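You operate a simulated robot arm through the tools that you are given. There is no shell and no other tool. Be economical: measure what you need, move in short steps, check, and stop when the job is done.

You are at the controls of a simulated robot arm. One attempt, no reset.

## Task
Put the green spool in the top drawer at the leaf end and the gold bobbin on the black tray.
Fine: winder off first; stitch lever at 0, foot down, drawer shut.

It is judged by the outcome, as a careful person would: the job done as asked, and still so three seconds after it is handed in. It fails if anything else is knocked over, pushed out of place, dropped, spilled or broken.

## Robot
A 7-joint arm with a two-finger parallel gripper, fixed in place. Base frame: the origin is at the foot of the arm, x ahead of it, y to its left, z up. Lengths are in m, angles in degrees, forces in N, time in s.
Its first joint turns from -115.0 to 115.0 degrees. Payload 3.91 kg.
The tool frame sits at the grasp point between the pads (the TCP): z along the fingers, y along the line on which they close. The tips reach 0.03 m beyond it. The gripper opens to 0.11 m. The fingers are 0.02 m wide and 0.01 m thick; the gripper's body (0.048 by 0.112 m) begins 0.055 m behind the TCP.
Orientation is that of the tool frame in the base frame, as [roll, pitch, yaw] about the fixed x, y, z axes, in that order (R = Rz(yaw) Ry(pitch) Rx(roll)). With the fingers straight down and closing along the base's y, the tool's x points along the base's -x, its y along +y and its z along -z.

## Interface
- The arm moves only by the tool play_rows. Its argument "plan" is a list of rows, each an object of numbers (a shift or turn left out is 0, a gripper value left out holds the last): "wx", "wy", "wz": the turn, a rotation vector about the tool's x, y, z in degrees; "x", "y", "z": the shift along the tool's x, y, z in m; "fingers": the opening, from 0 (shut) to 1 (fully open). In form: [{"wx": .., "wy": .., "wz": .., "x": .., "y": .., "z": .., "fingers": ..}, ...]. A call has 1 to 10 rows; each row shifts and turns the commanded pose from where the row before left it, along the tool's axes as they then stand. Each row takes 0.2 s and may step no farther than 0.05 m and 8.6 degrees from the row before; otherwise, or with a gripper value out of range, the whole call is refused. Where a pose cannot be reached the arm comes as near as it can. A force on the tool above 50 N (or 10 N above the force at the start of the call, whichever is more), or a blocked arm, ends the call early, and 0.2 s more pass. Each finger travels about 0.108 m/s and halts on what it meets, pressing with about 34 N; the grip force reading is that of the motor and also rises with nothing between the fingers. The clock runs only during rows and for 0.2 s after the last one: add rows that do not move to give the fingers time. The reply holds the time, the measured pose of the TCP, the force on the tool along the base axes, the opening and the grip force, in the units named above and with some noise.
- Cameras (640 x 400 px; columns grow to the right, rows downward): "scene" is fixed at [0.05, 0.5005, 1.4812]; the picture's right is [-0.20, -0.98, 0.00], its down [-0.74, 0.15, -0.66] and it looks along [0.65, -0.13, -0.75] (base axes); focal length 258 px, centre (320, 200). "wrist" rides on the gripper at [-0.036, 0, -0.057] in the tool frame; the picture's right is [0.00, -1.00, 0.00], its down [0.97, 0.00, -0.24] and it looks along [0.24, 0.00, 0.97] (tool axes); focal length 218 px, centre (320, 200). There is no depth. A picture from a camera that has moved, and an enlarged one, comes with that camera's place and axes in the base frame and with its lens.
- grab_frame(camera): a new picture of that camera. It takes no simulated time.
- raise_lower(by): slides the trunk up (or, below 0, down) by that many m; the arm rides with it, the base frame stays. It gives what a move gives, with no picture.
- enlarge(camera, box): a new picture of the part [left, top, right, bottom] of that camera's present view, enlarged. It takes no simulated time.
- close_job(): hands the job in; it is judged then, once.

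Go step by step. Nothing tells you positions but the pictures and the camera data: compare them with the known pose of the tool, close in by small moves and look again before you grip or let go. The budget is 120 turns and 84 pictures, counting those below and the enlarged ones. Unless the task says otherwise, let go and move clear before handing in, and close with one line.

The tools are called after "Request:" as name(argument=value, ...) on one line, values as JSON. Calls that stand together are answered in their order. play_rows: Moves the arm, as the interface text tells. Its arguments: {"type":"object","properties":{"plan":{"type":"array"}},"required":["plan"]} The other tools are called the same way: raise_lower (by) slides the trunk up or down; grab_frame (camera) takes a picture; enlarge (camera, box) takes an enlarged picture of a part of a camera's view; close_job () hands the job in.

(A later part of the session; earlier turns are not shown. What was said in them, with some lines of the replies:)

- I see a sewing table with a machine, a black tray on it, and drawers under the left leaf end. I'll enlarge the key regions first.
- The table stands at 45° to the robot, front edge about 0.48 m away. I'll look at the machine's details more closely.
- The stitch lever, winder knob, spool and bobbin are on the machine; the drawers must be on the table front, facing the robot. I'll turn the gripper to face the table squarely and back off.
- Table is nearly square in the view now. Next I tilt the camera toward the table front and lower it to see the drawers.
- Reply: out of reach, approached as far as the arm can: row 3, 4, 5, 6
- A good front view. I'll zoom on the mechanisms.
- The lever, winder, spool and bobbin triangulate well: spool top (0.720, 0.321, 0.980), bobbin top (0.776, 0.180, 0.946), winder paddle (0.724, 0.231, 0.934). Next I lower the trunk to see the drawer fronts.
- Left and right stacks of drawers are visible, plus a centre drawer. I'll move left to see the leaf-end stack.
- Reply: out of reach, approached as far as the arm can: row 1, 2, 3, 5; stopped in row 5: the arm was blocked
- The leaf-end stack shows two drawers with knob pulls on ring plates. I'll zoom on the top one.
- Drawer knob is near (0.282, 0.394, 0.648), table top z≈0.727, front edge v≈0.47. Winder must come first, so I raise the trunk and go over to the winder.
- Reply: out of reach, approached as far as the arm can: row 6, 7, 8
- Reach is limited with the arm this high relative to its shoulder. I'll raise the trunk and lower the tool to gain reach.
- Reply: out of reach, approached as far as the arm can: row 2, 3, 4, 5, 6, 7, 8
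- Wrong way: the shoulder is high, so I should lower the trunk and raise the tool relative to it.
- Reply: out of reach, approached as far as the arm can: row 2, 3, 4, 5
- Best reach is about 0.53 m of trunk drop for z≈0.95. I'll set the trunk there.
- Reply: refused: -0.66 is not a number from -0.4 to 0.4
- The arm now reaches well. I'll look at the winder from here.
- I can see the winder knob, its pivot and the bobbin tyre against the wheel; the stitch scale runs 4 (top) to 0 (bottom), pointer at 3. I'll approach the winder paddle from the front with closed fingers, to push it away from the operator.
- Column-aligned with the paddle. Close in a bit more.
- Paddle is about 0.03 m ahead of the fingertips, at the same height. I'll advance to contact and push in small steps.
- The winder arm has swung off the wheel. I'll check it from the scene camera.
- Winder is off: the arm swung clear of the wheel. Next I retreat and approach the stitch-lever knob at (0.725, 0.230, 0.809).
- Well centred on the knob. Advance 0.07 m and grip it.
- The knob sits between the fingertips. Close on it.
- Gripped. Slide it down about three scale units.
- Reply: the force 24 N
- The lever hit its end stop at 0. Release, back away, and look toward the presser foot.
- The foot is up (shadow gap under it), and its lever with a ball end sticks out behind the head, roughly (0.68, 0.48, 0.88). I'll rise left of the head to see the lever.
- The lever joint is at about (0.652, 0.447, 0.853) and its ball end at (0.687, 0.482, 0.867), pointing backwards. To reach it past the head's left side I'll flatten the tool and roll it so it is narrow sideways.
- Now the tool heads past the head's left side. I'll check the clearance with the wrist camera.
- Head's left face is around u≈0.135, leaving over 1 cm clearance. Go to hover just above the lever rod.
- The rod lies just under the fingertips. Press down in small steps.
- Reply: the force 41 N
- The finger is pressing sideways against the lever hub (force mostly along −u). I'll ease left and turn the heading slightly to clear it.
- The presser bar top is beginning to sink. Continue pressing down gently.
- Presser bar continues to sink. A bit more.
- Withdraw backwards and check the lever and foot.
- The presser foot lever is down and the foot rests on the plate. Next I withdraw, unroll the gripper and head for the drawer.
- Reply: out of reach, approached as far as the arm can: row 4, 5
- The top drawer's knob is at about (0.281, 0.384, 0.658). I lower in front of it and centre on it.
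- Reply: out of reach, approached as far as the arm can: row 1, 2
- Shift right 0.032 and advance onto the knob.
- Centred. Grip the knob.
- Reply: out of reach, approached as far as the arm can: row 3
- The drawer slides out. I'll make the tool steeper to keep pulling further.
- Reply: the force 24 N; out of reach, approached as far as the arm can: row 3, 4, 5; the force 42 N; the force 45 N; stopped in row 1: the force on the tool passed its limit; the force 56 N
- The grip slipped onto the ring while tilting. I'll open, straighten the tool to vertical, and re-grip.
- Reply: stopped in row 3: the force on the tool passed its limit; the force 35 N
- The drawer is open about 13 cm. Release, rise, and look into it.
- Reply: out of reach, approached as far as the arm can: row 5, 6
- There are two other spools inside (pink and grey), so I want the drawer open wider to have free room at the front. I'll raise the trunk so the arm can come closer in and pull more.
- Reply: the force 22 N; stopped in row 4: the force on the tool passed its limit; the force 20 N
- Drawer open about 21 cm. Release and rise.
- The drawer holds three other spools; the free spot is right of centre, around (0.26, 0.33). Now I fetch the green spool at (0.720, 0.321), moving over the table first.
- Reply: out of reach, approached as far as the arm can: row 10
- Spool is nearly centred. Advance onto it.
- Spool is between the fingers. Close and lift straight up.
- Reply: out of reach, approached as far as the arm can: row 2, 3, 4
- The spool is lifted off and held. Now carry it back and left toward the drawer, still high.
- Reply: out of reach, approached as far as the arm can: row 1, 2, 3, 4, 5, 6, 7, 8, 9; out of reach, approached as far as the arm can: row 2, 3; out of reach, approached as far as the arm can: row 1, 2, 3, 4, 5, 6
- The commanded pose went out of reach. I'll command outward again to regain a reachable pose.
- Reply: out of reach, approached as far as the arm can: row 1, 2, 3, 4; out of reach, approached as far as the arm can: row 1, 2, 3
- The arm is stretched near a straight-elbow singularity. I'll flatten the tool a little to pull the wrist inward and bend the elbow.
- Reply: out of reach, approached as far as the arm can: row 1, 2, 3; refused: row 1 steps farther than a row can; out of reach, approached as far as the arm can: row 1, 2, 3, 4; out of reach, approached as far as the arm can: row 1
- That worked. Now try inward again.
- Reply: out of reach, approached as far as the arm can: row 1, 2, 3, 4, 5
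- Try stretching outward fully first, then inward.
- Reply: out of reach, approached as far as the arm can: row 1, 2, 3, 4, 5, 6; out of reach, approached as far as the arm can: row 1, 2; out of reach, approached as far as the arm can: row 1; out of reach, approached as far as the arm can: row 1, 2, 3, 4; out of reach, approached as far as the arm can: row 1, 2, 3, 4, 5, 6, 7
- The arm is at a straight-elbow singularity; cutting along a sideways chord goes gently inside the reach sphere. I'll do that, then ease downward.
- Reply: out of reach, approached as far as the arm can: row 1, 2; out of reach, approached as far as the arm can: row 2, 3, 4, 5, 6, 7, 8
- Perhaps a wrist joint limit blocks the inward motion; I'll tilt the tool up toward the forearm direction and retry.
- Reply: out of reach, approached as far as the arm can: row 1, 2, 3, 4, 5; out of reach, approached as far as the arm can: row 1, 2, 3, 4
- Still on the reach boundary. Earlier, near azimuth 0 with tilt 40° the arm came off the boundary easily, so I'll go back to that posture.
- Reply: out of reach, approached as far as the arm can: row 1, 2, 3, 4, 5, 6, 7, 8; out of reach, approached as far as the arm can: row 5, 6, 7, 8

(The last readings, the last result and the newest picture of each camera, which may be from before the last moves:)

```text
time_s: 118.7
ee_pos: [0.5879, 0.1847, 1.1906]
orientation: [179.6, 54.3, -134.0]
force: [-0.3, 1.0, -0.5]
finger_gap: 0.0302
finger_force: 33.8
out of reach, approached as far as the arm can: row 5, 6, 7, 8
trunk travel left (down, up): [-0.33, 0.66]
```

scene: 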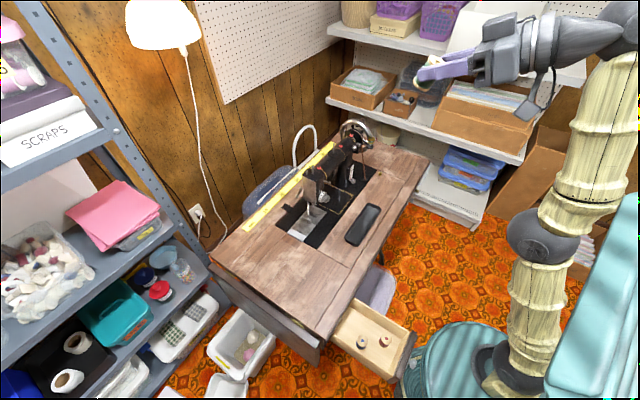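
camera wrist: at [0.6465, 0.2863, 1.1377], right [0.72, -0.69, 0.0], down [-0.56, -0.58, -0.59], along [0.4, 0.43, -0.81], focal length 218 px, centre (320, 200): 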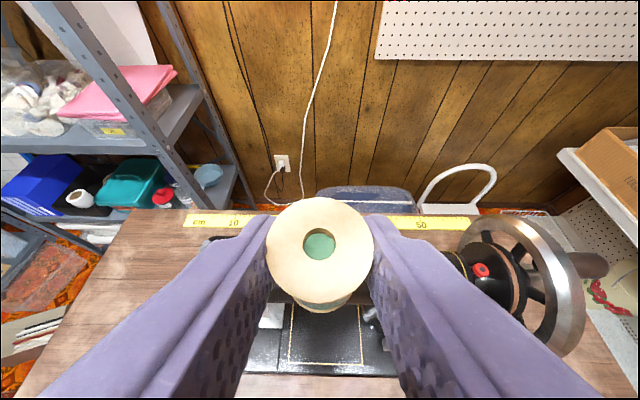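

Request:
play_rows(plan=[{"wy": 7.2}, {"wy": 7.2}, {"y": -0.03, "x": 0.03}, {"y": -0.03, "x": 0.03}, {"y": -0.03, "x": 0.03}, {"y": -0.03, "x": 0.03}])

Request:
play_rows(plan=[{"x": 0.032, "z": 0.038}, {"x": 0.032, "z": 0.038}])

```text
time_s: 120.1
ee_pos: [0.6034, 0.0356, 1.12]
orientation: [179.6, 39.8, -134.1]
force: [0.5, 0.8, 0.5]
finger_gap: 0.0301
finger_force: 33.6
out of reach, approached as far as the arm can: row 1, 2, 3, 4, 5, 6
trunk travel left (down, up): [-0.33, 0.66]
```

```text
time_s: 120.7
ee_pos: [0.6527, 0.0314, 1.071]
orientation: [179.6, 39.8, -134.1]
force: [0.1, 0.2, -0.7]
finger_gap: 0.0306
finger_force: 33.6
out of reach, approached as far as the arm can: row 1, 2
trunk travel left (down, up): [-0.33, 0.66]
```

Request:
play_rows(plan=[{"wx": 5.2, "wz": 6.3}, {"wx": 5.2, "wz": 6.3}, {"wx": 5.2, "wz": 6.3}, {"wx": 5.2, "wz": 6.3}, {"wx": 5.2, "wz": 6.3}, {"x": 0.032, "z": -0.01}, {"x": 0.032, "z": -0.01}, {"x": 0.032, "z": -0.01}])

```text
time_s: 122.5
ee_pos: [0.6446, 0.0206, 1.121]
orientation: [179.5, 39.4, -175.1]
force: [0.0, 0.0, -0.1]
finger_gap: 0.0304
finger_force: 33.6
out of reach, approached as far as the arm can: row 1, 2, 3, 4, 6, 7, 8
trunk travel left (down, up): [-0.33, 0.66]
```

Perhaps only tiny inward steps are solvable from the straight elbow. I'll try very small rows.

Request:
play_rows(plan=[{"x": 0.001}, {"x": 0.001}, {"x": 0.001}, {"x": 0.001}, {"x": 0.0015}, {"x": 0.002}, {"x": 0.003}, {"x": 0.004}, {"x": 0.006}, {"x": 0.008}])

```text
time_s: 124.7
ee_pos: [0.6412, 0.0185, 1.1229]
orientation: [179.5, 39.5, -175.0]
force: [0.6, -0.5, 0.4]
finger_gap: 0.0304
finger_force: 33.9
out of reach, approached as far as the arm can: row 4, 6, 8, 9, 10
trunk travel left (down, up): [-0.33, 0.66]
```

Request:
play_rows(plan=[{"y": 0.045}, {"y": 0.045}, {"y": 0.045}, {"y": 0.045}, {"x": 0.045, "z": 0.009}, {"x": 0.045, "z": 0.009}, {"x": 0.045, "z": 0.009}])

Request:
play_rows(plan=[{"y": -0.045}, {"y": -0.045}, {"y": -0.045}, {"y": -0.045}, {"x": 0.045, "z": 0.009}, {"x": 0.045, "z": 0.009}, {"x": 0.045, "z": 0.009}])

```text
time_s: 126.3
ee_pos: [0.6127, 0.2209, 1.1072]
orientation: [179.6, 39.4, -175.0]
force: [-0.3, -0.1, -0.7]
finger_gap: 0.0302
finger_force: 34.0
out of reach, approached as far as the arm can: row 3, 4, 5, 6, 7
trunk travel left (down, up): [-0.33, 0.66]
```

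```text
time_s: 127.9
ee_pos: [0.6431, 0.0457, 1.1206]
orientation: [179.5, 39.5, -175.0]
force: [0.2, -1.3, 0.1]
finger_gap: 0.0305
finger_force: 34.3
out of reach, approached as far as the arm can: row 1, 2, 3, 5, 6, 7
trunk travel left (down, up): [-0.33, 0.66]
```

Request:
play_rows(plan=[{"x": 0.012, "z": -0.0435}, {"x": 0.012, "z": -0.0435}, {"x": 0.015, "z": -0.0425}, {"x": 0.018, "z": -0.041}, {"x": 0.041, "z": 0.0187}, {"x": 0.041, "z": 0.0187}, {"x": 0.041, "z": 0.0187}])

Request:
play_rows(plan=[{"x": -0.003, "z": 0.044}, {"x": -0.006, "z": 0.044}, {"x": -0.009, "z": 0.043}, {"x": 0.045, "z": 0.009}, {"x": 0.045, "z": 0.009}, {"x": 0.045, "z": 0.009}])

```text
time_s: 129.5
ee_pos: [0.4936, 0.0295, 1.2195]
orientation: [179.4, 39.5, -175.0]
force: [0.1, -0.7, -0.4]
finger_gap: 0.0305
finger_force: 33.9
out of reach, approached as far as the arm can: row 5, 6, 7
trunk travel left (down, up): [-0.33, 0.66]
```

```text
time_s: 130.9
ee_pos: [0.6032, 0.0378, 1.1525]
orientation: [179.5, 39.5, -175.1]
force: [0.2, -0.8, 0.3]
finger_gap: 0.0304
finger_force: 33.4
out of reach, approached as far as the arm can: row 1, 2, 3, 4, 5, 6
trunk travel left (down, up): [-0.33, 0.66]
```

Upward-backward arcs are accepted. I'll do such an arc with steadily increasing inward pull.

Request:
play_rows(plan=[{"x": 0.015, "z": -0.0399}, {"x": 0.0179, "z": -0.0388}, {"x": 0.0218, "z": -0.0369}, {"x": 0.0255, "z": -0.0349}, {"x": 0.0291, "z": -0.0325}, {"x": 0.0324, "z": -0.0299}, {"x": 0.0364, "z": -0.0265}, {"x": 0.04, "z": -0.0228}])

```text
time_s: 132.7
ee_pos: [0.2997, 0.0074, 1.2313]
orientation: [179.5, 38.6, -175.4]
force: [0.5, 0.8, -0.5]
finger_gap: 0.0306
finger_force: 34.4
out of reach, approached as far as the arm can: row 1, 2, 3, 4
trunk travel left (down, up): [-0.33, 0.66]
```

Freed. Now move down into the interior of the workspace.

Request:
play_rows(plan=[{"x": 0.02, "z": 0.025}, {"x": 0.028, "z": 0.035}, {"x": 0.028, "z": 0.035}, {"x": 0.028, "z": 0.035}])

```text
time_s: 133.7
ee_pos: [0.3114, 0.0097, 1.2153]
orientation: [179.5, 37.2, -175.3]
force: [0.1, -0.6, 0.5]
finger_gap: 0.0304
finger_force: 34.3
out of reach, approached as far as the arm can: row 1, 2, 3, 4
trunk travel left (down, up): [-0.33, 0.66]
```

Request:
play_rows(plan=[{"x": -0.0197, "z": 0.0353}, {"x": -0.017, "z": 0.036}, {"x": -0.014, "z": 0.037}])

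```text
time_s: 134.5
ee_pos: [0.4001, 0.0197, 1.1719]
orientation: [179.5, 39.7, -174.9]
force: [0.4, 0.0, -0.4]
finger_gap: 0.0304
finger_force: 33.8
trunk travel left (down, up): [-0.33, 0.66]
```

Truly inside now. Continue down.

Request:
play_rows(plan=[{"x": 0.0128, "z": 0.0154}, {"x": 0.0192, "z": 0.0231}, {"x": 0.0255, "z": 0.0308}, {"x": 0.0255, "z": 0.0308}])

```text
time_s: 135.5
ee_pos: [0.4295, 0.0257, 1.0186]
orientation: [179.1, 37.1, -175.7]
force: [-0.1, 0.2, -1.1]
finger_gap: 0.0302
finger_force: 34.1
out of reach, approached as far as the arm can: row 4
trunk travel left (down, up): [-0.33, 0.66]
```

Back inside the workspace with the spool still held. Turn the heading back to face the drawer and restore the tilt at which the spool is upright.

Request:
play_rows(plan=[{"wx": -4.9, "wz": -6.5}, {"wx": -4.9, "wz": -6.5}, {"wx": -4.9, "wz": -6.5}, {"wx": -4.9, "wz": -6.5}, {"wx": -4.9, "wz": -6.5}])

Request:
play_rows(plan=[{"y": 0.03, "x": -0.01, "z": 0.01}, {"y": 0.04}, {"y": 0.04}, {"y": 0.04}])

```text
time_s: 136.7
ee_pos: [0.4129, 0.0289, 1.0361]
orientation: [-178.2, 39.3, -132.8]
force: [0.7, 0.0, -0.1]
finger_gap: 0.0302
finger_force: 34.0
trunk travel left (down, up): [-0.33, 0.66]
```

```text
time_s: 137.7
ee_pos: [0.3947, 0.0889, 1.0022]
orientation: [179.9, 37.2, -134.4]
force: [-0.3, 0.4, -0.2]
finger_gap: 0.0303
finger_force: 33.9
out of reach, approached as far as the arm can: row 2, 3, 4
trunk travel left (down, up): [-0.33, 0.66]
```

Request:
play_rows(plan=[{"wy": -6.3}, {"wy": -6.3}, {"y": 0.04}, {"y": 0.04}, {"y": 0.04}, {"y": 0.04}])

```text
time_s: 139.1
ee_pos: [0.409, 0.1813, 0.9585]
orientation: [178.8, 48.6, -136.1]
force: [-0.4, 0.3, 0.0]
finger_gap: 0.0304
finger_force: 34.6
out of reach, approached as far as the arm can: row 1, 2, 3, 4, 5, 6
trunk travel left (down, up): [-0.33, 0.66]
```

The near-in region is awkward for this tilt. Plan: set the spool upright on the bare table near the leaf end, re-grip it from straight above, then place it in the drawer vertically.

Request:
play_rows(plan=[{"wy": -1, "wx": 1.2, "x": -0.0177, "z": 0.0201}, {"y": 0.0316, "x": -0.0177, "z": 0.0201}, {"y": 0.0316, "x": -0.0177, "z": 0.0201}, {"y": 0.0316, "x": -0.0177, "z": 0.0201}, {"y": 0.0316, "x": -0.0177, "z": 0.0201}, {"y": 0.0316}])

```text
time_s: 140.5
ee_pos: [0.3791, 0.3941, 0.9794]
orientation: [-176.5, 52.9, -132.2]
force: [-0.2, -0.5, -0.4]
finger_gap: 0.0307
finger_force: 34.2
trunk travel left (down, up): [-0.33, 0.66]
```

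Request:
play_rows(plan=[{}, {}])

Request:
grab_frame(camera="wrist")

```text
time_s: 141.1
ee_pos: [0.378, 0.3938, 0.9803]
orientation: [-176.5, 52.8, -132.1]
force: [-0.8, -0.9, -1.1]
finger_gap: 0.0301
finger_force: 34.3
trunk travel left (down, up): [-0.33, 0.66]
```

```text
10 pictures are left
camera wrist: at [0.359, 0.3793, 1.0431], right [0.71, -0.71, 0.04], down [-0.53, -0.57, -0.63], along [0.46, 0.42, -0.78], focal length 218 px, centre (320, 200)
```

wrist: 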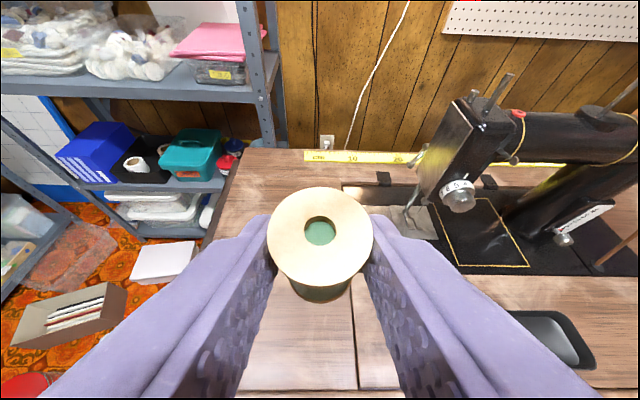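

Correct the small orientation drift, then lower with the trunk to just above the table.

Request:
play_rows(plan=[{"wx": -2.4, "wy": 3.3, "wz": 1.2}, {}])

Request:
raise_lower(by=-0.185)

Request:
grab_frame(camera="scene")

```text
time_s: 141.7
ee_pos: [0.3773, 0.394, 0.9804]
orientation: [179.3, 49.5, -134.3]
force: [-0.1, -0.6, -0.4]
finger_gap: 0.0303
finger_force: 33.9
trunk travel left (down, up): [-0.33, 0.66]
```

```text
time_s: 143.7
ee_pos: [0.3786, 0.3944, 0.7961]
orientation: [179.5, 49.5, -134.3]
force: [-0.7, -0.4, -0.1]
finger_gap: 0.0305
finger_force: 33.9
trunk travel left (down, up): [-0.145, 0.845]
```

```text
9 pictures are left
```

scene: 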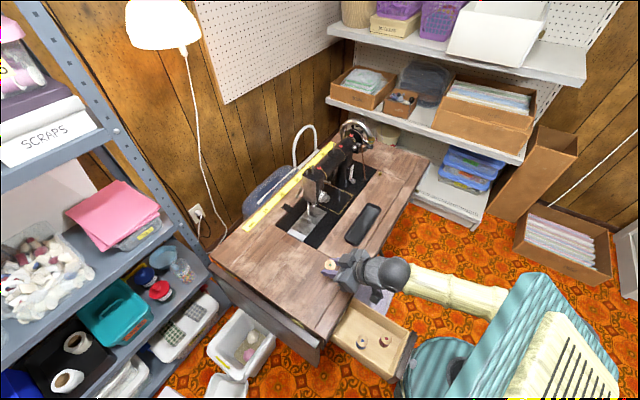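

Request:
play_rows(plan=[{"x": 0.0038, "z": 0.0032}, {"x": 0.0038, "z": 0.0032}, {"x": 0.0038, "z": 0.0032}])

Request:
play_rows(plan=[{"x": 0.0015, "z": 0.0013}])

Request:
play_rows(plan=[{"x": 0.0015, "z": 0.0013}])

```text
time_s: 144.5
ee_pos: [0.3784, 0.3942, 0.7805]
orientation: [179.4, 49.5, -134.3]
force: [-0.2, -1.1, -0.2]
finger_gap: 0.0305
finger_force: 33.8
trunk travel left (down, up): [-0.145, 0.845]
```

```text
time_s: 144.9
ee_pos: [0.3767, 0.395, 0.7776]
orientation: [179.6, 49.4, -134.3]
force: [-0.2, -1.0, 0.1]
finger_gap: 0.0303
finger_force: 33.9
trunk travel left (down, up): [-0.145, 0.845]
```

```text
time_s: 145.3
ee_pos: [0.3765, 0.3945, 0.7762]
orientation: [179.6, 49.6, -134.3]
force: [-0.4, 0.1, 0.6]
finger_gap: 0.0306
finger_force: 34.3
trunk travel left (down, up): [-0.145, 0.845]
```

Request:
play_rows(plan=[{"x": 0.0015, "z": 0.0013}])

Request:
play_rows(plan=[{"x": 0.0015, "z": 0.0013}])

Request:
play_rows(plan=[{"x": 0.0015, "z": 0.0013}])

```text
time_s: 145.7
ee_pos: [0.3774, 0.3946, 0.7729]
orientation: [179.5, 49.5, -134.3]
force: [-0.2, 0.0, 2.2]
finger_gap: 0.0304
finger_force: 34.3
trunk travel left (down, up): [-0.145, 0.845]
```

```text
time_s: 146.1
ee_pos: [0.3765, 0.3953, 0.775]
orientation: [179.4, 49.8, -134.2]
force: [0.9, 1.9, 10.5]
finger_gap: 0.0307
finger_force: 34.3
trunk travel left (down, up): [-0.145, 0.845]
```

```text
time_s: 146.5
ee_pos: [0.3778, 0.3934, 0.7752]
orientation: [179.4, 50.0, -134.2]
force: [-1.8, -1.1, 26.5]
finger_gap: 0.0303
finger_force: 34.3
trunk travel left (down, up): [-0.145, 0.845]
```

The spool stands on the table. Relax the pressure, open and back out.

Request:
play_rows(plan=[{"x": -0.003, "z": -0.0026}, {"fingers": 0.5}, {"fingers": 0.5}, {"z": -0.03}, {"z": -0.045}, {"z": -0.045}, {"z": -0.03}])

Request:
grab_frame(camera="wrist")

```text
time_s: 148.1
ee_pos: [0.3304, 0.3243, 0.8301]
orientation: [176.1, 43.0, -136.9]
force: [0.3, 0.2, 0.1]
finger_gap: 0.0551
finger_force: 0.1
trunk travel left (down, up): [-0.145, 0.845]
```

```text
8 pictures are left
camera wrist: at [0.3233, 0.3143, 0.895], right [0.72, -0.7, -0.05], down [-0.63, -0.61, -0.49], along [0.31, 0.38, -0.87], focal length 218 px, centre (320, 200)
```

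wrist: 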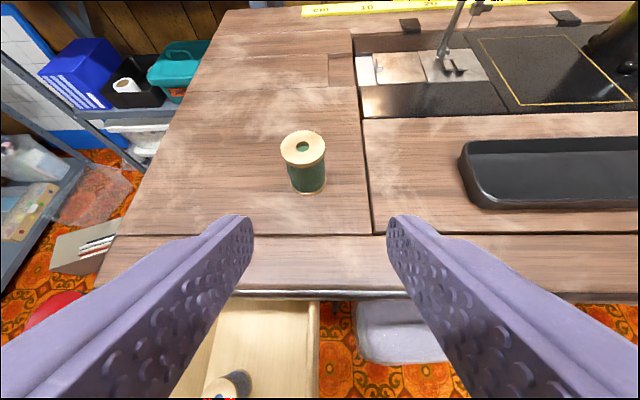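

Spool stands upright at about (0.389, 0.407). Now raise the trunk, go vertical, and re-grip from above.

Request:
raise_lower(by=0.22)

Request:
play_rows(plan=[{"wx": 3.9}, {"wy": 8.5}, {"wy": 8.5}, {"wy": 8.5}, {"wy": 8.5}, {"wy": 8.5}, {"wz": -1.3}, {}])

```text
time_s: 150.4
ee_pos: [0.3288, 0.3099, 1.0597]
orientation: [176.7, 44.8, -138.1]
force: [-0.8, 0.3, 1.3]
finger_gap: 0.0553
finger_force: 0.1
trunk travel left (down, up): [-0.365, 0.625]
```

```text
time_s: 152.2
ee_pos: [0.2973, 0.3117, 1.0938]
orientation: [-177.6, 6.9, -135.2]
force: [-0.6, 0.8, -0.4]
finger_gap: 0.055
finger_force: 0.0
trunk travel left (down, up): [-0.365, 0.625]
```

Request:
play_rows(plan=[{"z": 0.045}, {"wx": -2.4, "wy": 6.9}, {"z": 0.045}, {"z": 0.045, "x": -0.02}, {"x": -0.04}, {"x": -0.04}, {"x": -0.025}, {}])

Request:
grab_frame(camera="wrist")

```text
time_s: 154.0
ee_pos: [0.3919, 0.4033, 0.959]
orientation: [179.9, 0.1, -135.3]
force: [0.0, -0.4, -0.2]
finger_gap: 0.0552
finger_force: 0.0
trunk travel left (down, up): [-0.365, 0.625]
```

```text
7 pictures are left
camera wrist: at [0.4162, 0.4283, 1.0142], right [0.7, -0.71, 0.0], down [-0.69, -0.68, 0.24], along [-0.17, -0.17, -0.97], focal length 218 px, centre (320, 200)
```

wrist: 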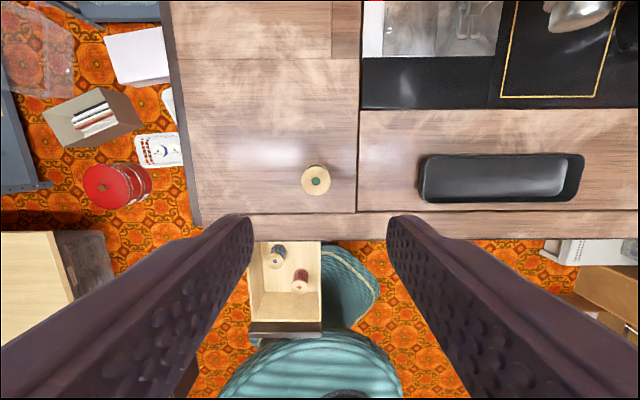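

Spool sits 5 mm left of centre. In the drawer the free spot is front-left, about (0.155, 0.309), with the drawer floor near z≈0.603. Descend and grip the spool from above.

Request:
play_rows(plan=[{"y": 0.005, "x": 0.002}, {"z": 0.045}, {"z": 0.045}, {"z": 0.045}, {"z": 0.038}, {"fingers": 0.2}, {"fingers": 0.2}, {}])

Request:
play_rows(plan=[{"z": -0.02}, {"z": -0.04}, {"z": -0.04}])

```text
time_s: 155.8
ee_pos: [0.3887, 0.4042, 0.7853]
orientation: [179.9, 0.0, -135.4]
force: [-0.5, -0.5, 0.4]
finger_gap: 0.0302
finger_force: 34.2
trunk travel left (down, up): [-0.365, 0.625]
```

```text
time_s: 156.6
ee_pos: [0.3883, 0.4051, 0.8833]
orientation: [179.9, 0.0, -135.4]
force: [-0.7, -0.3, -0.3]
finger_gap: 0.0304
finger_force: 33.3
trunk travel left (down, up): [-0.365, 0.625]
```

Request:
play_rows(plan=[{"x": 0.0389, "y": 0.0158}, {"x": 0.0389, "y": 0.0158}, {"x": 0.0389, "y": 0.0158}, {"x": 0.0389, "y": 0.0158}, {"x": 0.0389, "y": 0.0158}, {"x": 0.0389, "y": 0.0158}, {}])

Request:
grab_frame(camera="wrist")

```text
time_s: 158.2
ee_pos: [0.1552, 0.3083, 0.8845]
orientation: [-180.0, 0.1, -135.5]
force: [-0.9, -0.7, -0.6]
finger_gap: 0.0303
finger_force: 34.3
trunk travel left (down, up): [-0.365, 0.625]
```

```text
6 pictures are left
camera wrist: at [0.1801, 0.3338, 0.9411], right [0.7, -0.71, 0.0], down [-0.69, -0.68, 0.24], along [-0.17, -0.17, -0.97], focal length 218 px, centre (320, 200)
```

wrist: 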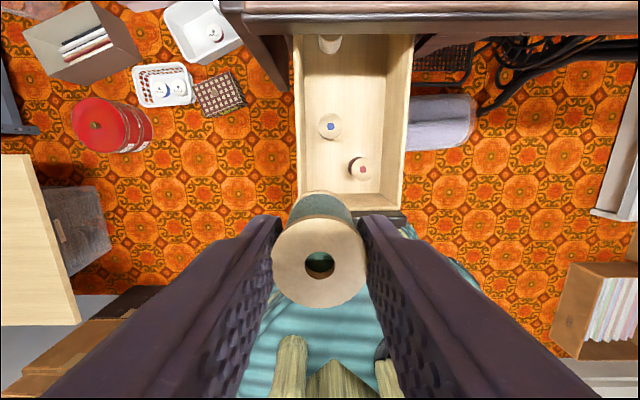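

The left-front gap is too tight; the better spot is right of the blue spool, about (0.252, 0.332). Move above it and look.

Request:
play_rows(plan=[{"x": -0.0285, "y": -0.0171}, {"x": -0.0285, "y": -0.0171}, {"x": -0.0285, "y": -0.0171}, {"z": 0.04}, {"z": 0.04}, {}])

Request:
grab_frame(camera="wrist")

```text
time_s: 159.6
ee_pos: [0.2524, 0.333, 0.8062]
orientation: [180.0, 0.1, -135.4]
force: [0.4, -0.3, -0.1]
finger_gap: 0.03
finger_force: 34.1
trunk travel left (down, up): [-0.365, 0.625]
```

```text
5 pictures are left
camera wrist: at [0.278, 0.3584, 0.8627], right [0.7, -0.71, 0.0], down [-0.69, -0.68, 0.24], along [-0.17, -0.17, -0.97], focal length 218 px, centre (320, 200)
```

wrist: 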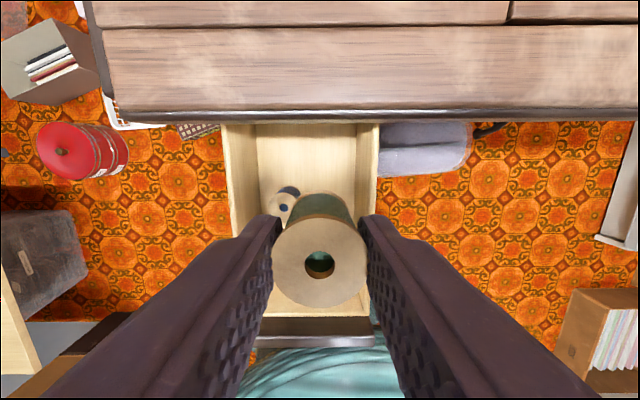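

With this orientation the wrist camera would come close to the table edge, so I'll move back 1.5 cm and turn the gripper 90° so it clears both the table and the neighbouring spools.

Request:
play_rows(plan=[{"x": 0.015, "y": -0.004}, {"wz": -8.5}, {"wz": -8.5}, {"wz": -8.5}, {"wz": -8.5}, {"wz": -8.5}, {"wz": -8.5}, {"wz": -8.5}, {"wz": -8.5}, {"wz": -8.5}])

Request:
play_rows(plan=[{"wz": -8}, {"wz": -5.5}, {}])

```text
time_s: 161.8
ee_pos: [0.2448, 0.3169, 0.8043]
orientation: [-179.9, 0.1, -58.8]
force: [0.2, -0.1, -0.1]
finger_gap: 0.0301
finger_force: 33.8
trunk travel left (down, up): [-0.365, 0.625]
```

```text
time_s: 162.6
ee_pos: [0.2436, 0.3187, 0.8054]
orientation: [-179.8, 0.0, -45.2]
force: [0.7, -0.2, 0.1]
finger_gap: 0.03
finger_force: 33.9
trunk travel left (down, up): [-0.365, 0.625]
```

Request:
play_rows(plan=[{"z": 0.04}, {"z": 0.04}, {"z": 0.03}, {"z": 0.015}, {}])

Request:
grab_frame(camera="wrist")

```text
time_s: 163.8
ee_pos: [0.2425, 0.3187, 0.6786]
orientation: [-179.8, 0.1, -45.4]
force: [-0.3, -1.0, -0.3]
finger_gap: 0.03
finger_force: 33.6
trunk travel left (down, up): [-0.365, 0.625]
```

```text
4 pictures are left
camera wrist: at [0.217, 0.3437, 0.7353], right [0.71, 0.7, 0.0], down [0.68, -0.69, 0.24], along [0.17, -0.17, -0.97], focal length 218 px, centre (320, 200)
```

wrist: 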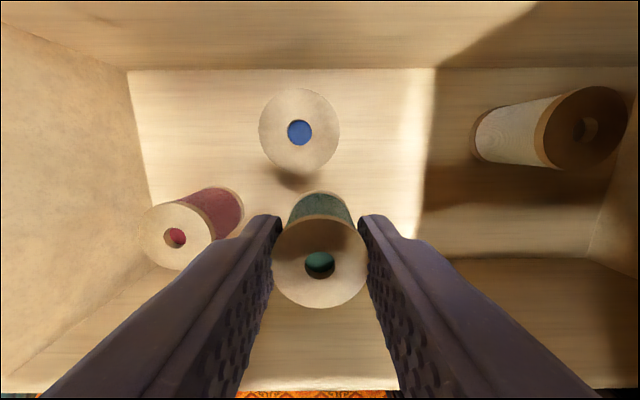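

Clear of the other spools. Lower to the floor.

Request:
play_rows(plan=[{"z": 0.005}, {"z": 0.005}])

Request:
play_rows(plan=[{"z": 0.003}])

Request:
play_rows(plan=[{"z": 0.003}])

```text
time_s: 164.4
ee_pos: [0.2428, 0.3176, 0.6702]
orientation: [-179.9, 0.0, -45.4]
force: [0.1, 0.7, 0.4]
finger_gap: 0.0301
finger_force: 34.2
trunk travel left (down, up): [-0.365, 0.625]
```

```text
time_s: 164.8
ee_pos: [0.2423, 0.3189, 0.6662]
orientation: [-180.0, 0.1, -45.4]
force: [0.3, -0.6, 0.4]
finger_gap: 0.03
finger_force: 34.5
trunk travel left (down, up): [-0.365, 0.625]
```

```text
time_s: 165.2
ee_pos: [0.2423, 0.3193, 0.6648]
orientation: [-180.0, 0.1, -45.4]
force: [-0.3, 0.0, -0.2]
finger_gap: 0.03
finger_force: 34.3
trunk travel left (down, up): [-0.365, 0.625]
```

Request:
play_rows(plan=[{"z": 0.002}])

Request:
play_rows(plan=[{"z": 0.002}])

Request:
play_rows(plan=[{"z": 0.002}])

```text
time_s: 165.6
ee_pos: [0.243, 0.3182, 0.6626]
orientation: [-179.8, 0.0, -45.4]
force: [0.7, 0.3, 0.0]
finger_gap: 0.0302
finger_force: 34.1
trunk travel left (down, up): [-0.365, 0.625]
```

```text
time_s: 166.0
ee_pos: [0.2434, 0.3178, 0.6589]
orientation: [-179.9, 0.0, -45.4]
force: [-0.8, 0.8, 0.5]
finger_gap: 0.03
finger_force: 34.0
trunk travel left (down, up): [-0.365, 0.625]
```

```text
time_s: 166.4
ee_pos: [0.2436, 0.3181, 0.6563]
orientation: [-180.0, 0.1, -45.4]
force: [0.3, 0.2, -0.3]
finger_gap: 0.0303
finger_force: 33.8
trunk travel left (down, up): [-0.365, 0.625]
```

Request:
play_rows(plan=[{"z": 0.002}, {"z": 0.002}, {"z": 0.0015}])

```text
time_s: 167.2
ee_pos: [0.2447, 0.3184, 0.6522]
orientation: [-179.8, 0.0, -45.5]
force: [-0.3, -0.4, 6.4]
finger_gap: 0.0302
finger_force: 34.2
trunk travel left (down, up): [-0.365, 0.625]
```

Spool touches the floor. Release with a small opening and rise.

Request:
play_rows(plan=[{"z": -0.001, "fingers": 0.345}, {}, {"z": -0.02}, {"z": -0.04}, {"z": -0.045}, {"z": -0.045}, {"wz": 8.5}, {"wz": 8.5}, {"wz": 8.5}, {"wz": 8.5}])

Request:
play_rows(plan=[{"wz": 8.5, "fingers": 0}, {"wz": 8.5}, {"wz": 8.5}, {"wz": 8.5}, {"wz": 8.5}, {"wz": 8.5}, {"wz": 5}, {"x": 0.04}, {"x": 0.04}, {}])

Request:
grab_frame(camera="wrist")

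```text
time_s: 169.4
ee_pos: [0.2454, 0.3191, 0.8035]
orientation: [-179.8, 0.1, -79.6]
force: [0.4, -0.4, -0.5]
finger_gap: 0.0381
finger_force: 0.1
trunk travel left (down, up): [-0.365, 0.625]
```

```text
time_s: 171.6
ee_pos: [0.185, 0.2638, 0.8036]
orientation: [180.0, 0.3, -135.4]
force: [0.3, -0.4, 0.9]
finger_gap: 0.0
finger_force: 33.8
trunk travel left (down, up): [-0.365, 0.625]
```

```text
3 pictures are left
camera wrist: at [0.2098, 0.2889, 0.8593], right [0.7, -0.71, 0.0], down [-0.69, -0.68, 0.24], along [-0.17, -0.17, -0.97], focal length 218 px, centre (320, 200)
```

wrist: 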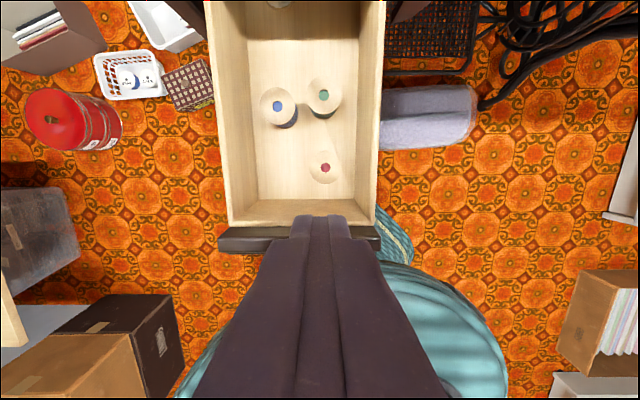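

The green spool stands neatly in the drawer, others untouched. Now go in front of the knob with closed fingers to push the drawer shut.

Request:
play_rows(plan=[{"x": 0.0372, "y": 0.0063}, {"x": 0.0372, "y": 0.0063}, {"x": 0.0372, "y": 0.0063}, {"z": 0.0422}, {"z": 0.0422}, {"z": 0.0422}, {}])

```text
time_s: 173.2
ee_pos: [0.1039, 0.244, 0.7092]
orientation: [180.0, 0.0, -135.5]
force: [-0.2, 0.3, -0.5]
finger_gap: 0.0002
finger_force: 34.6
out of reach, approached as far as the arm can: row 4, 5, 6
trunk travel left (down, up): [-0.365, 0.625]
```

Too low for this trunk height; lift, lower the trunk, and retry.

Request:
play_rows(plan=[{"z": -0.045}, {"z": -0.045}, {"z": -0.045}, {}])

Request:
raise_lower(by=-0.12)

```text
time_s: 174.2
ee_pos: [0.1015, 0.243, 0.8443]
orientation: [180.0, 0.1, -135.4]
force: [0.8, -0.6, -0.4]
finger_gap: 0.0001
finger_force: 33.8
trunk travel left (down, up): [-0.365, 0.625]
```

```text
time_s: 175.7
ee_pos: [0.1039, 0.2456, 0.717]
orientation: [179.9, -1.5, -135.5]
force: [-0.5, 0.9, 0.5]
finger_gap: 0.0
finger_force: 32.9
trunk travel left (down, up): [-0.245, 0.745]
```

Request:
play_rows(plan=[{"z": -0.012, "wy": 1.5}, {"x": 0.041, "y": -0.012}, {"y": -0.012}, {"z": 0.025}, {"z": 0.025}, {}])

```text
time_s: 177.1
ee_pos: [0.0929, 0.2067, 0.6767]
orientation: [-180.0, -1.4, -135.4]
force: [0.3, 0.4, 1.3]
finger_gap: 0.0
finger_force: 34.0
out of reach, approached as far as the arm can: row 2, 3
trunk travel left (down, up): [-0.245, 0.745]
```

Positioned right in front of the knob. Push the drawer in.

Request:
play_rows(plan=[{"y": -0.005}, {"x": -0.02}, {"x": -0.035}, {"x": -0.035}, {"x": -0.035}, {"x": -0.03}, {}])

```text
time_s: 178.7
ee_pos: [0.207, 0.3139, 0.6738]
orientation: [180.0, -1.4, -135.4]
force: [-1.0, 0.1, 0.5]
finger_gap: 0.0
finger_force: 34.3
trunk travel left (down, up): [-0.245, 0.745]
```

Now tilt to 30° so the gripper clears the table edge, and push the rest.

Request:
play_rows(plan=[{"wy": -7.85}, {"wy": -7.85}, {"wy": -7.85}, {"wy": -7.85}, {"x": -0.026, "z": 0.015}, {"x": -0.022, "z": 0.0125}, {}])

```text
time_s: 180.3
ee_pos: [0.2461, 0.3507, 0.6719]
orientation: [179.9, 30.2, -135.4]
force: [-0.4, -0.8, 0.0]
finger_gap: 0.0001
finger_force: 34.0
trunk travel left (down, up): [-0.245, 0.745]
```

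Request:
play_rows(plan=[{"x": -0.0052, "z": 0.003}, {"x": -0.0052, "z": 0.003}, {"x": -0.0035, "z": 0.002}])

Request:
play_rows(plan=[{"x": -0.0035, "z": 0.002}, {"x": -0.0026, "z": 0.0015}])

```text
time_s: 181.1
ee_pos: [0.2555, 0.364, 0.6737]
orientation: [179.8, 29.9, -135.4]
force: [-0.6, -0.3, -0.1]
finger_gap: 0.0002
finger_force: 34.5
trunk travel left (down, up): [-0.245, 0.745]
```

```text
time_s: 181.8
ee_pos: [0.2576, 0.3641, 0.6724]
orientation: [-179.9, 29.6, -135.1]
force: [-16.0, -16.5, 11.7]
finger_gap: 0.0002
finger_force: 34.0
trunk travel left (down, up): [-0.245, 0.745]
stopped in row 2: the force on the tool passed its limit (the readings are from after the stop); the commanded pose is now the measured one
```

Drawer is shut. Back off, raise, and head for the bobbin.

Request:
play_rows(plan=[{"x": 0.0346, "z": -0.02}, {"x": 0.0346, "z": -0.02}, {"y": -0.045}, {"y": -0.045}, {"y": -0.045}])

Request:
raise_lower(by=0.35)

Request:
play_rows(plan=[{"y": -0.045}, {"y": -0.045}, {"y": -0.045, "fingers": 0.345}, {"wx": 4.2, "wz": 7.2}, {"wx": 4.2, "wz": 7.2}, {"wx": 4.2, "wz": 7.2}, {"wy": -7}, {"wy": -7}, {"wy": -6}, {}])

```text
time_s: 183.0
ee_pos: [0.2921, 0.2132, 0.6747]
orientation: [-179.9, 29.6, -135.5]
force: [0.4, -0.3, -0.2]
finger_gap: 0.0
finger_force: 33.9
trunk travel left (down, up): [-0.245, 0.745]
```

```text
time_s: 186.4
ee_pos: [0.2931, 0.2127, 1.0256]
orientation: [-179.9, 29.6, -135.3]
force: [0.7, 0.7, 0.6]
finger_gap: 0.0
finger_force: 34.2
trunk travel left (down, up): [-0.595, 0.395]
```

```text
time_s: 188.6
ee_pos: [0.4168, 0.1273, 1.0489]
orientation: [-179.4, 49.6, -159.9]
force: [-0.4, 0.6, -0.1]
finger_gap: 0.038
finger_force: 0.2
out of reach, approached as far as the arm can: row 8, 9
trunk travel left (down, up): [-0.595, 0.395]
```

Request:
play_rows(plan=[{"x": -0.0343, "z": -0.0292}, {"x": -0.0343, "z": -0.0292}, {"x": -0.0343, "z": -0.0292}, {"x": -0.0343, "z": -0.0292}, {"x": -0.0343, "z": -0.0292}])

Request:
raise_lower(by=-0.27)

Request:
play_rows(plan=[{"x": -0.0285, "z": 0.0335, "y": -0.0144}, {"x": -0.0285, "z": 0.0335, "y": -0.0144}, {"x": -0.0285, "z": 0.0335, "y": -0.0144}, {"x": -0.0285, "z": 0.0335, "y": -0.0144}, {"x": -0.0195, "z": 0.0228, "y": -0.0144}, {}])

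```text
time_s: 189.8
ee_pos: [0.4243, 0.1307, 1.2746]
orientation: [-179.3, 49.7, -159.8]
force: [0.4, 0.4, -0.2]
finger_gap: 0.0381
finger_force: 0.0
out of reach, approached as far as the arm can: row 4
trunk travel left (down, up): [-0.595, 0.395]
```

```text
time_s: 192.6
ee_pos: [0.3961, 0.121, 0.8974]
orientation: [-179.2, 33.8, -159.8]
force: [0.1, -0.5, -0.2]
finger_gap: 0.0384
finger_force: 0.1
trunk travel left (down, up): [-0.325, 0.665]
stopped: the arm was blocked; the commanded pose is now the measured one
```

```text
time_s: 194.0
ee_pos: [0.6241, 0.1253, 0.8712]
orientation: [-179.3, 37.8, -159.9]
force: [0.1, -0.3, -0.3]
finger_gap: 0.038
finger_force: 0.0
trunk travel left (down, up): [-0.325, 0.665]
```

The trunk move reported a block; I'll check the scene before going on.

Request:
grab_frame(camera="scene")

```text
2 pictures are left
```

scene: 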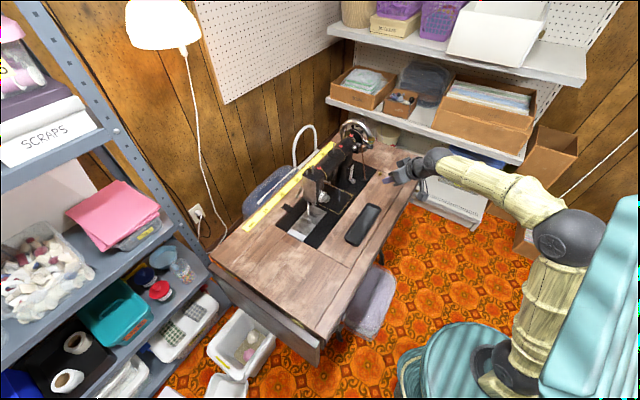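

All fine in the scene. Rise, restore tilt, and view the bobbin.

Request:
play_rows(plan=[{"x": -0.0276, "z": -0.0356}, {"x": -0.0276, "z": -0.0356}, {"x": -0.0276, "z": -0.0356}, {"wy": -6}, {"wy": -6}, {"x": -0.0194, "z": 0.0228}, {}])

```text
time_s: 195.6
ee_pos: [0.65, 0.137, 1.0077]
orientation: [-179.2, 50.0, -159.6]
force: [0.0, 0.2, -0.1]
finger_gap: 0.038
finger_force: 0.1
trunk travel left (down, up): [-0.325, 0.665]
```

Request:
grab_frame(camera="wrist")

```text
1 pictures are left
camera wrist: at [0.6312, 0.1312, 1.071], right [0.34, -0.94, 0.01], down [-0.76, -0.28, -0.59], along [0.56, 0.19, -0.81], focal length 218 px, centre (320, 200)
```

wrist: 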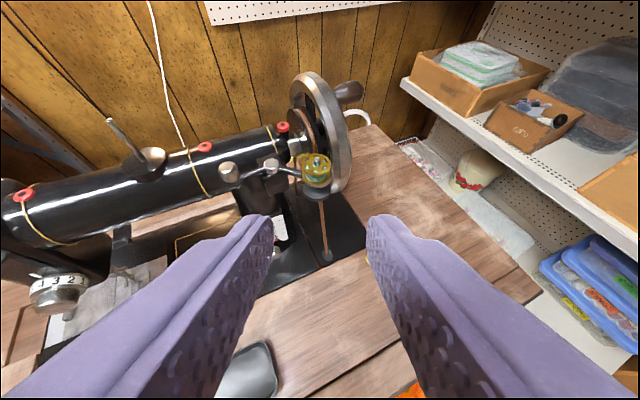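

Bobbin is at about (0.751, 0.180), top z≈0.946. Turn slightly away from the wheel and move above it.

Request:
play_rows(plan=[{"wx": 6.1, "wz": 5.1, "fingers": 0.315}, {"y": 0.02}, {"x": -0.0296, "z": 0.0352}, {"x": -0.0296, "z": 0.0352}, {"x": 0.01, "z": 0.0085}, {}])

```text
time_s: 197.0
ee_pos: [0.7359, 0.1767, 0.9929]
orientation: [-179.1, 49.9, -167.4]
force: [-0.2, 0.0, 0.3]
finger_gap: 0.0347
finger_force: 0.0
trunk travel left (down, up): [-0.325, 0.665]
```

Aligned. Descend around the bobbin and grip.

Request:
play_rows(plan=[{"x": 0.0134, "z": 0.0113}, {"x": 0.0134, "z": 0.0113}])

Request:
play_rows(plan=[{"fingers": 0.1}, {"fingers": 0.1}, {}])

```text
time_s: 197.6
ee_pos: [0.7383, 0.1756, 0.9571]
orientation: [-179.1, 50.1, -167.5]
force: [-0.8, -0.1, 0.8]
finger_gap: 0.0346
finger_force: 0.0
trunk travel left (down, up): [-0.325, 0.665]
```

```text
time_s: 198.4
ee_pos: [0.737, 0.1729, 0.9582]
orientation: [-179.0, 50.0, -167.7]
force: [1.1, -12.6, 3.2]
finger_gap: 0.0252
finger_force: 45.0
trunk travel left (down, up): [-0.325, 0.665]
```

Gripped (0.025 m). Lift gently and watch the force.

Request:
play_rows(plan=[{"y": -0.002, "x": -0.003, "z": -0.0026}, {"x": -0.0046, "z": -0.0039}])

```text
time_s: 199.0
ee_pos: [0.7395, 0.1736, 0.9607]
orientation: [-179.2, 48.9, -167.5]
force: [-1.3, -2.2, -26.9]
finger_gap: 0.0253
finger_force: 45.2
trunk travel left (down, up): [-0.325, 0.665]
```

Strong resistance, so I'm probably pinching the spindle's seat too. Release and re-grip a little higher.

Request:
play_rows(plan=[{"fingers": 0.315}, {"fingers": 0.315}, {}])

```text
time_s: 199.8
ee_pos: [0.7374, 0.1728, 0.9694]
orientation: [-179.1, 49.9, -167.5]
force: [-0.1, 0.0, -0.2]
finger_gap: 0.0345
finger_force: 0.0
trunk travel left (down, up): [-0.325, 0.665]
```

Request:
play_rows(plan=[{"x": 0.006, "z": 0.0012}, {"fingers": 0.1}, {"fingers": 0.1}, {}])

Request:
play_rows(plan=[{"x": -0.003, "z": -0.0026}, {"x": -0.0046, "z": -0.0039}])

```text
time_s: 200.8
ee_pos: [0.7346, 0.1722, 0.964]
orientation: [-179.0, 50.0, -167.5]
force: [0.2, -0.7, 1.0]
finger_gap: 0.0208
finger_force: 34.1
trunk travel left (down, up): [-0.325, 0.665]
```

```text
time_s: 201.4
ee_pos: [0.7334, 0.1711, 0.9726]
orientation: [-179.1, 50.0, -167.4]
force: [2.3, -1.4, -0.4]
finger_gap: 0.0208
finger_force: 34.1
trunk travel left (down, up): [-0.325, 0.665]
```

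Now the bobbin alone is gripped (0.0208 m) and lifts freely. Raise with the trunk.

Request:
raise_lower(by=0.08)

```text
time_s: 202.5
ee_pos: [0.7345, 0.1721, 1.0523]
orientation: [-179.1, 49.9, -167.5]
force: [0.9, -0.2, 0.2]
finger_gap: 0.0207
finger_force: 33.7
trunk travel left (down, up): [-0.405, 0.585]
5 turns are left
```

Only a few turns remain: carry the bobbin over the tray and lower with the trunk.

Request:
play_rows(plan=[{"x": 0.0235, "z": -0.028, "y": 0.0205}, {"x": 0.0235, "z": -0.028, "y": 0.0205}, {"x": 0.0235, "z": -0.028, "y": 0.0205}, {"x": 0.0235, "z": -0.028, "y": 0.0205}, {"x": 0.0235, "z": -0.028, "y": 0.0205}, {}])

Request:
raise_lower(by=-0.255)

Request:
grab_frame(camera="wrist")

```text
time_s: 203.9
ee_pos: [0.534, 0.236, 1.0515]
orientation: [-179.0, 49.9, -167.5]
force: [-0.4, -0.8, 0.1]
finger_gap: 0.0208
finger_force: 34.0
trunk travel left (down, up): [-0.405, 0.585]
```

```text
time_s: 206.6
ee_pos: [0.5344, 0.2356, 0.7951]
orientation: [-179.1, 49.9, -167.4]
force: [0.3, 0.1, -0.7]
finger_gap: 0.0206
finger_force: 33.6
trunk travel left (down, up): [-0.15, 0.84]
```

```text
0 pictures are left
camera wrist: at [0.5143, 0.2324, 0.8588], right [0.2, -0.98, 0.01], down [-0.79, -0.17, -0.59], along [0.58, 0.11, -0.81], focal length 218 px, centre (320, 200)
4 turns are left
```

wrist: 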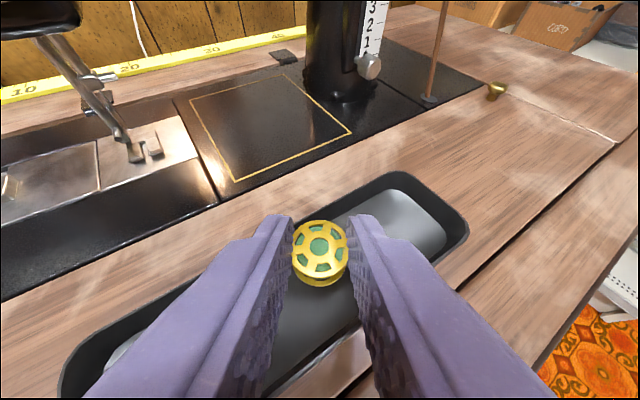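

Bobbin is over the middle of the tray. Lower it to contact.

Request:
play_rows(plan=[{"x": 0.0065, "z": 0.0055}, {"x": 0.0065, "z": 0.0055}, {"x": 0.0065, "z": 0.0055}, {"x": 0.0015, "z": 0.0013}, {"x": 0.0015, "z": 0.0013}])

Request:
play_rows(plan=[{"x": 0.0015, "z": 0.0013}])

Request:
play_rows(plan=[{"x": 0.0015, "z": 0.0013}])

```text
time_s: 207.8
ee_pos: [0.5353, 0.2349, 0.7676]
orientation: [-179.2, 50.2, -167.6]
force: [-0.3, -1.3, 5.2]
finger_gap: 0.0207
finger_force: 34.3
trunk travel left (down, up): [-0.15, 0.84]
```

```text
time_s: 208.2
ee_pos: [0.5349, 0.2344, 0.7677]
orientation: [-179.2, 50.4, -167.7]
force: [3.6, 0.3, 16.4]
finger_gap: 0.0209
finger_force: 34.0
trunk travel left (down, up): [-0.15, 0.84]
```

```text
time_s: 208.6
ee_pos: [0.5343, 0.2353, 0.768]
orientation: [-179.3, 50.5, -167.6]
force: [5.3, -0.3, 28.0]
finger_gap: 0.0208
finger_force: 34.6
trunk travel left (down, up): [-0.15, 0.84]
3 turns are left
```

Bobbin rests on the tray. Relieve pressure, open, and rise clear.

Request:
play_rows(plan=[{"x": -0.0034, "z": -0.0029}, {"fingers": 0.32}, {"fingers": 0.32}, {"x": -0.0077, "z": -0.0064}, {"x": -0.023, "z": -0.0193}, {"x": -0.03, "z": -0.025}, {}])

Request:
raise_lower(by=0.12)

```text
time_s: 210.2
ee_pos: [0.5367, 0.2379, 0.8453]
orientation: [-179.1, 50.0, -167.5]
force: [0.2, 0.5, 0.1]
finger_gap: 0.0348
finger_force: 0.0
trunk travel left (down, up): [-0.15, 0.84]
```

```text
time_s: 211.7
ee_pos: [0.5359, 0.2366, 0.965]
orientation: [-179.1, 49.9, -167.5]
force: [1.0, 0.0, 0.2]
finger_gap: 0.0351
finger_force: 0.0
trunk travel left (down, up): [-0.27, 0.72]
2 turns are left
```

The gripper is open and clear, and every step has been carried out, so I'm handing in. I had no pictures left to check the bobbin after letting go.

Request:
close_job()

```text
The job is handed in.
```

The green spool is standing in the top drawer at the leaf end, and the drawer is shut. The gold bobbin was set down on the black tray. The winder was turned off first, the stitch lever is at 0, and the foot is down. I had no pictures left to check the bobbin after letting go.
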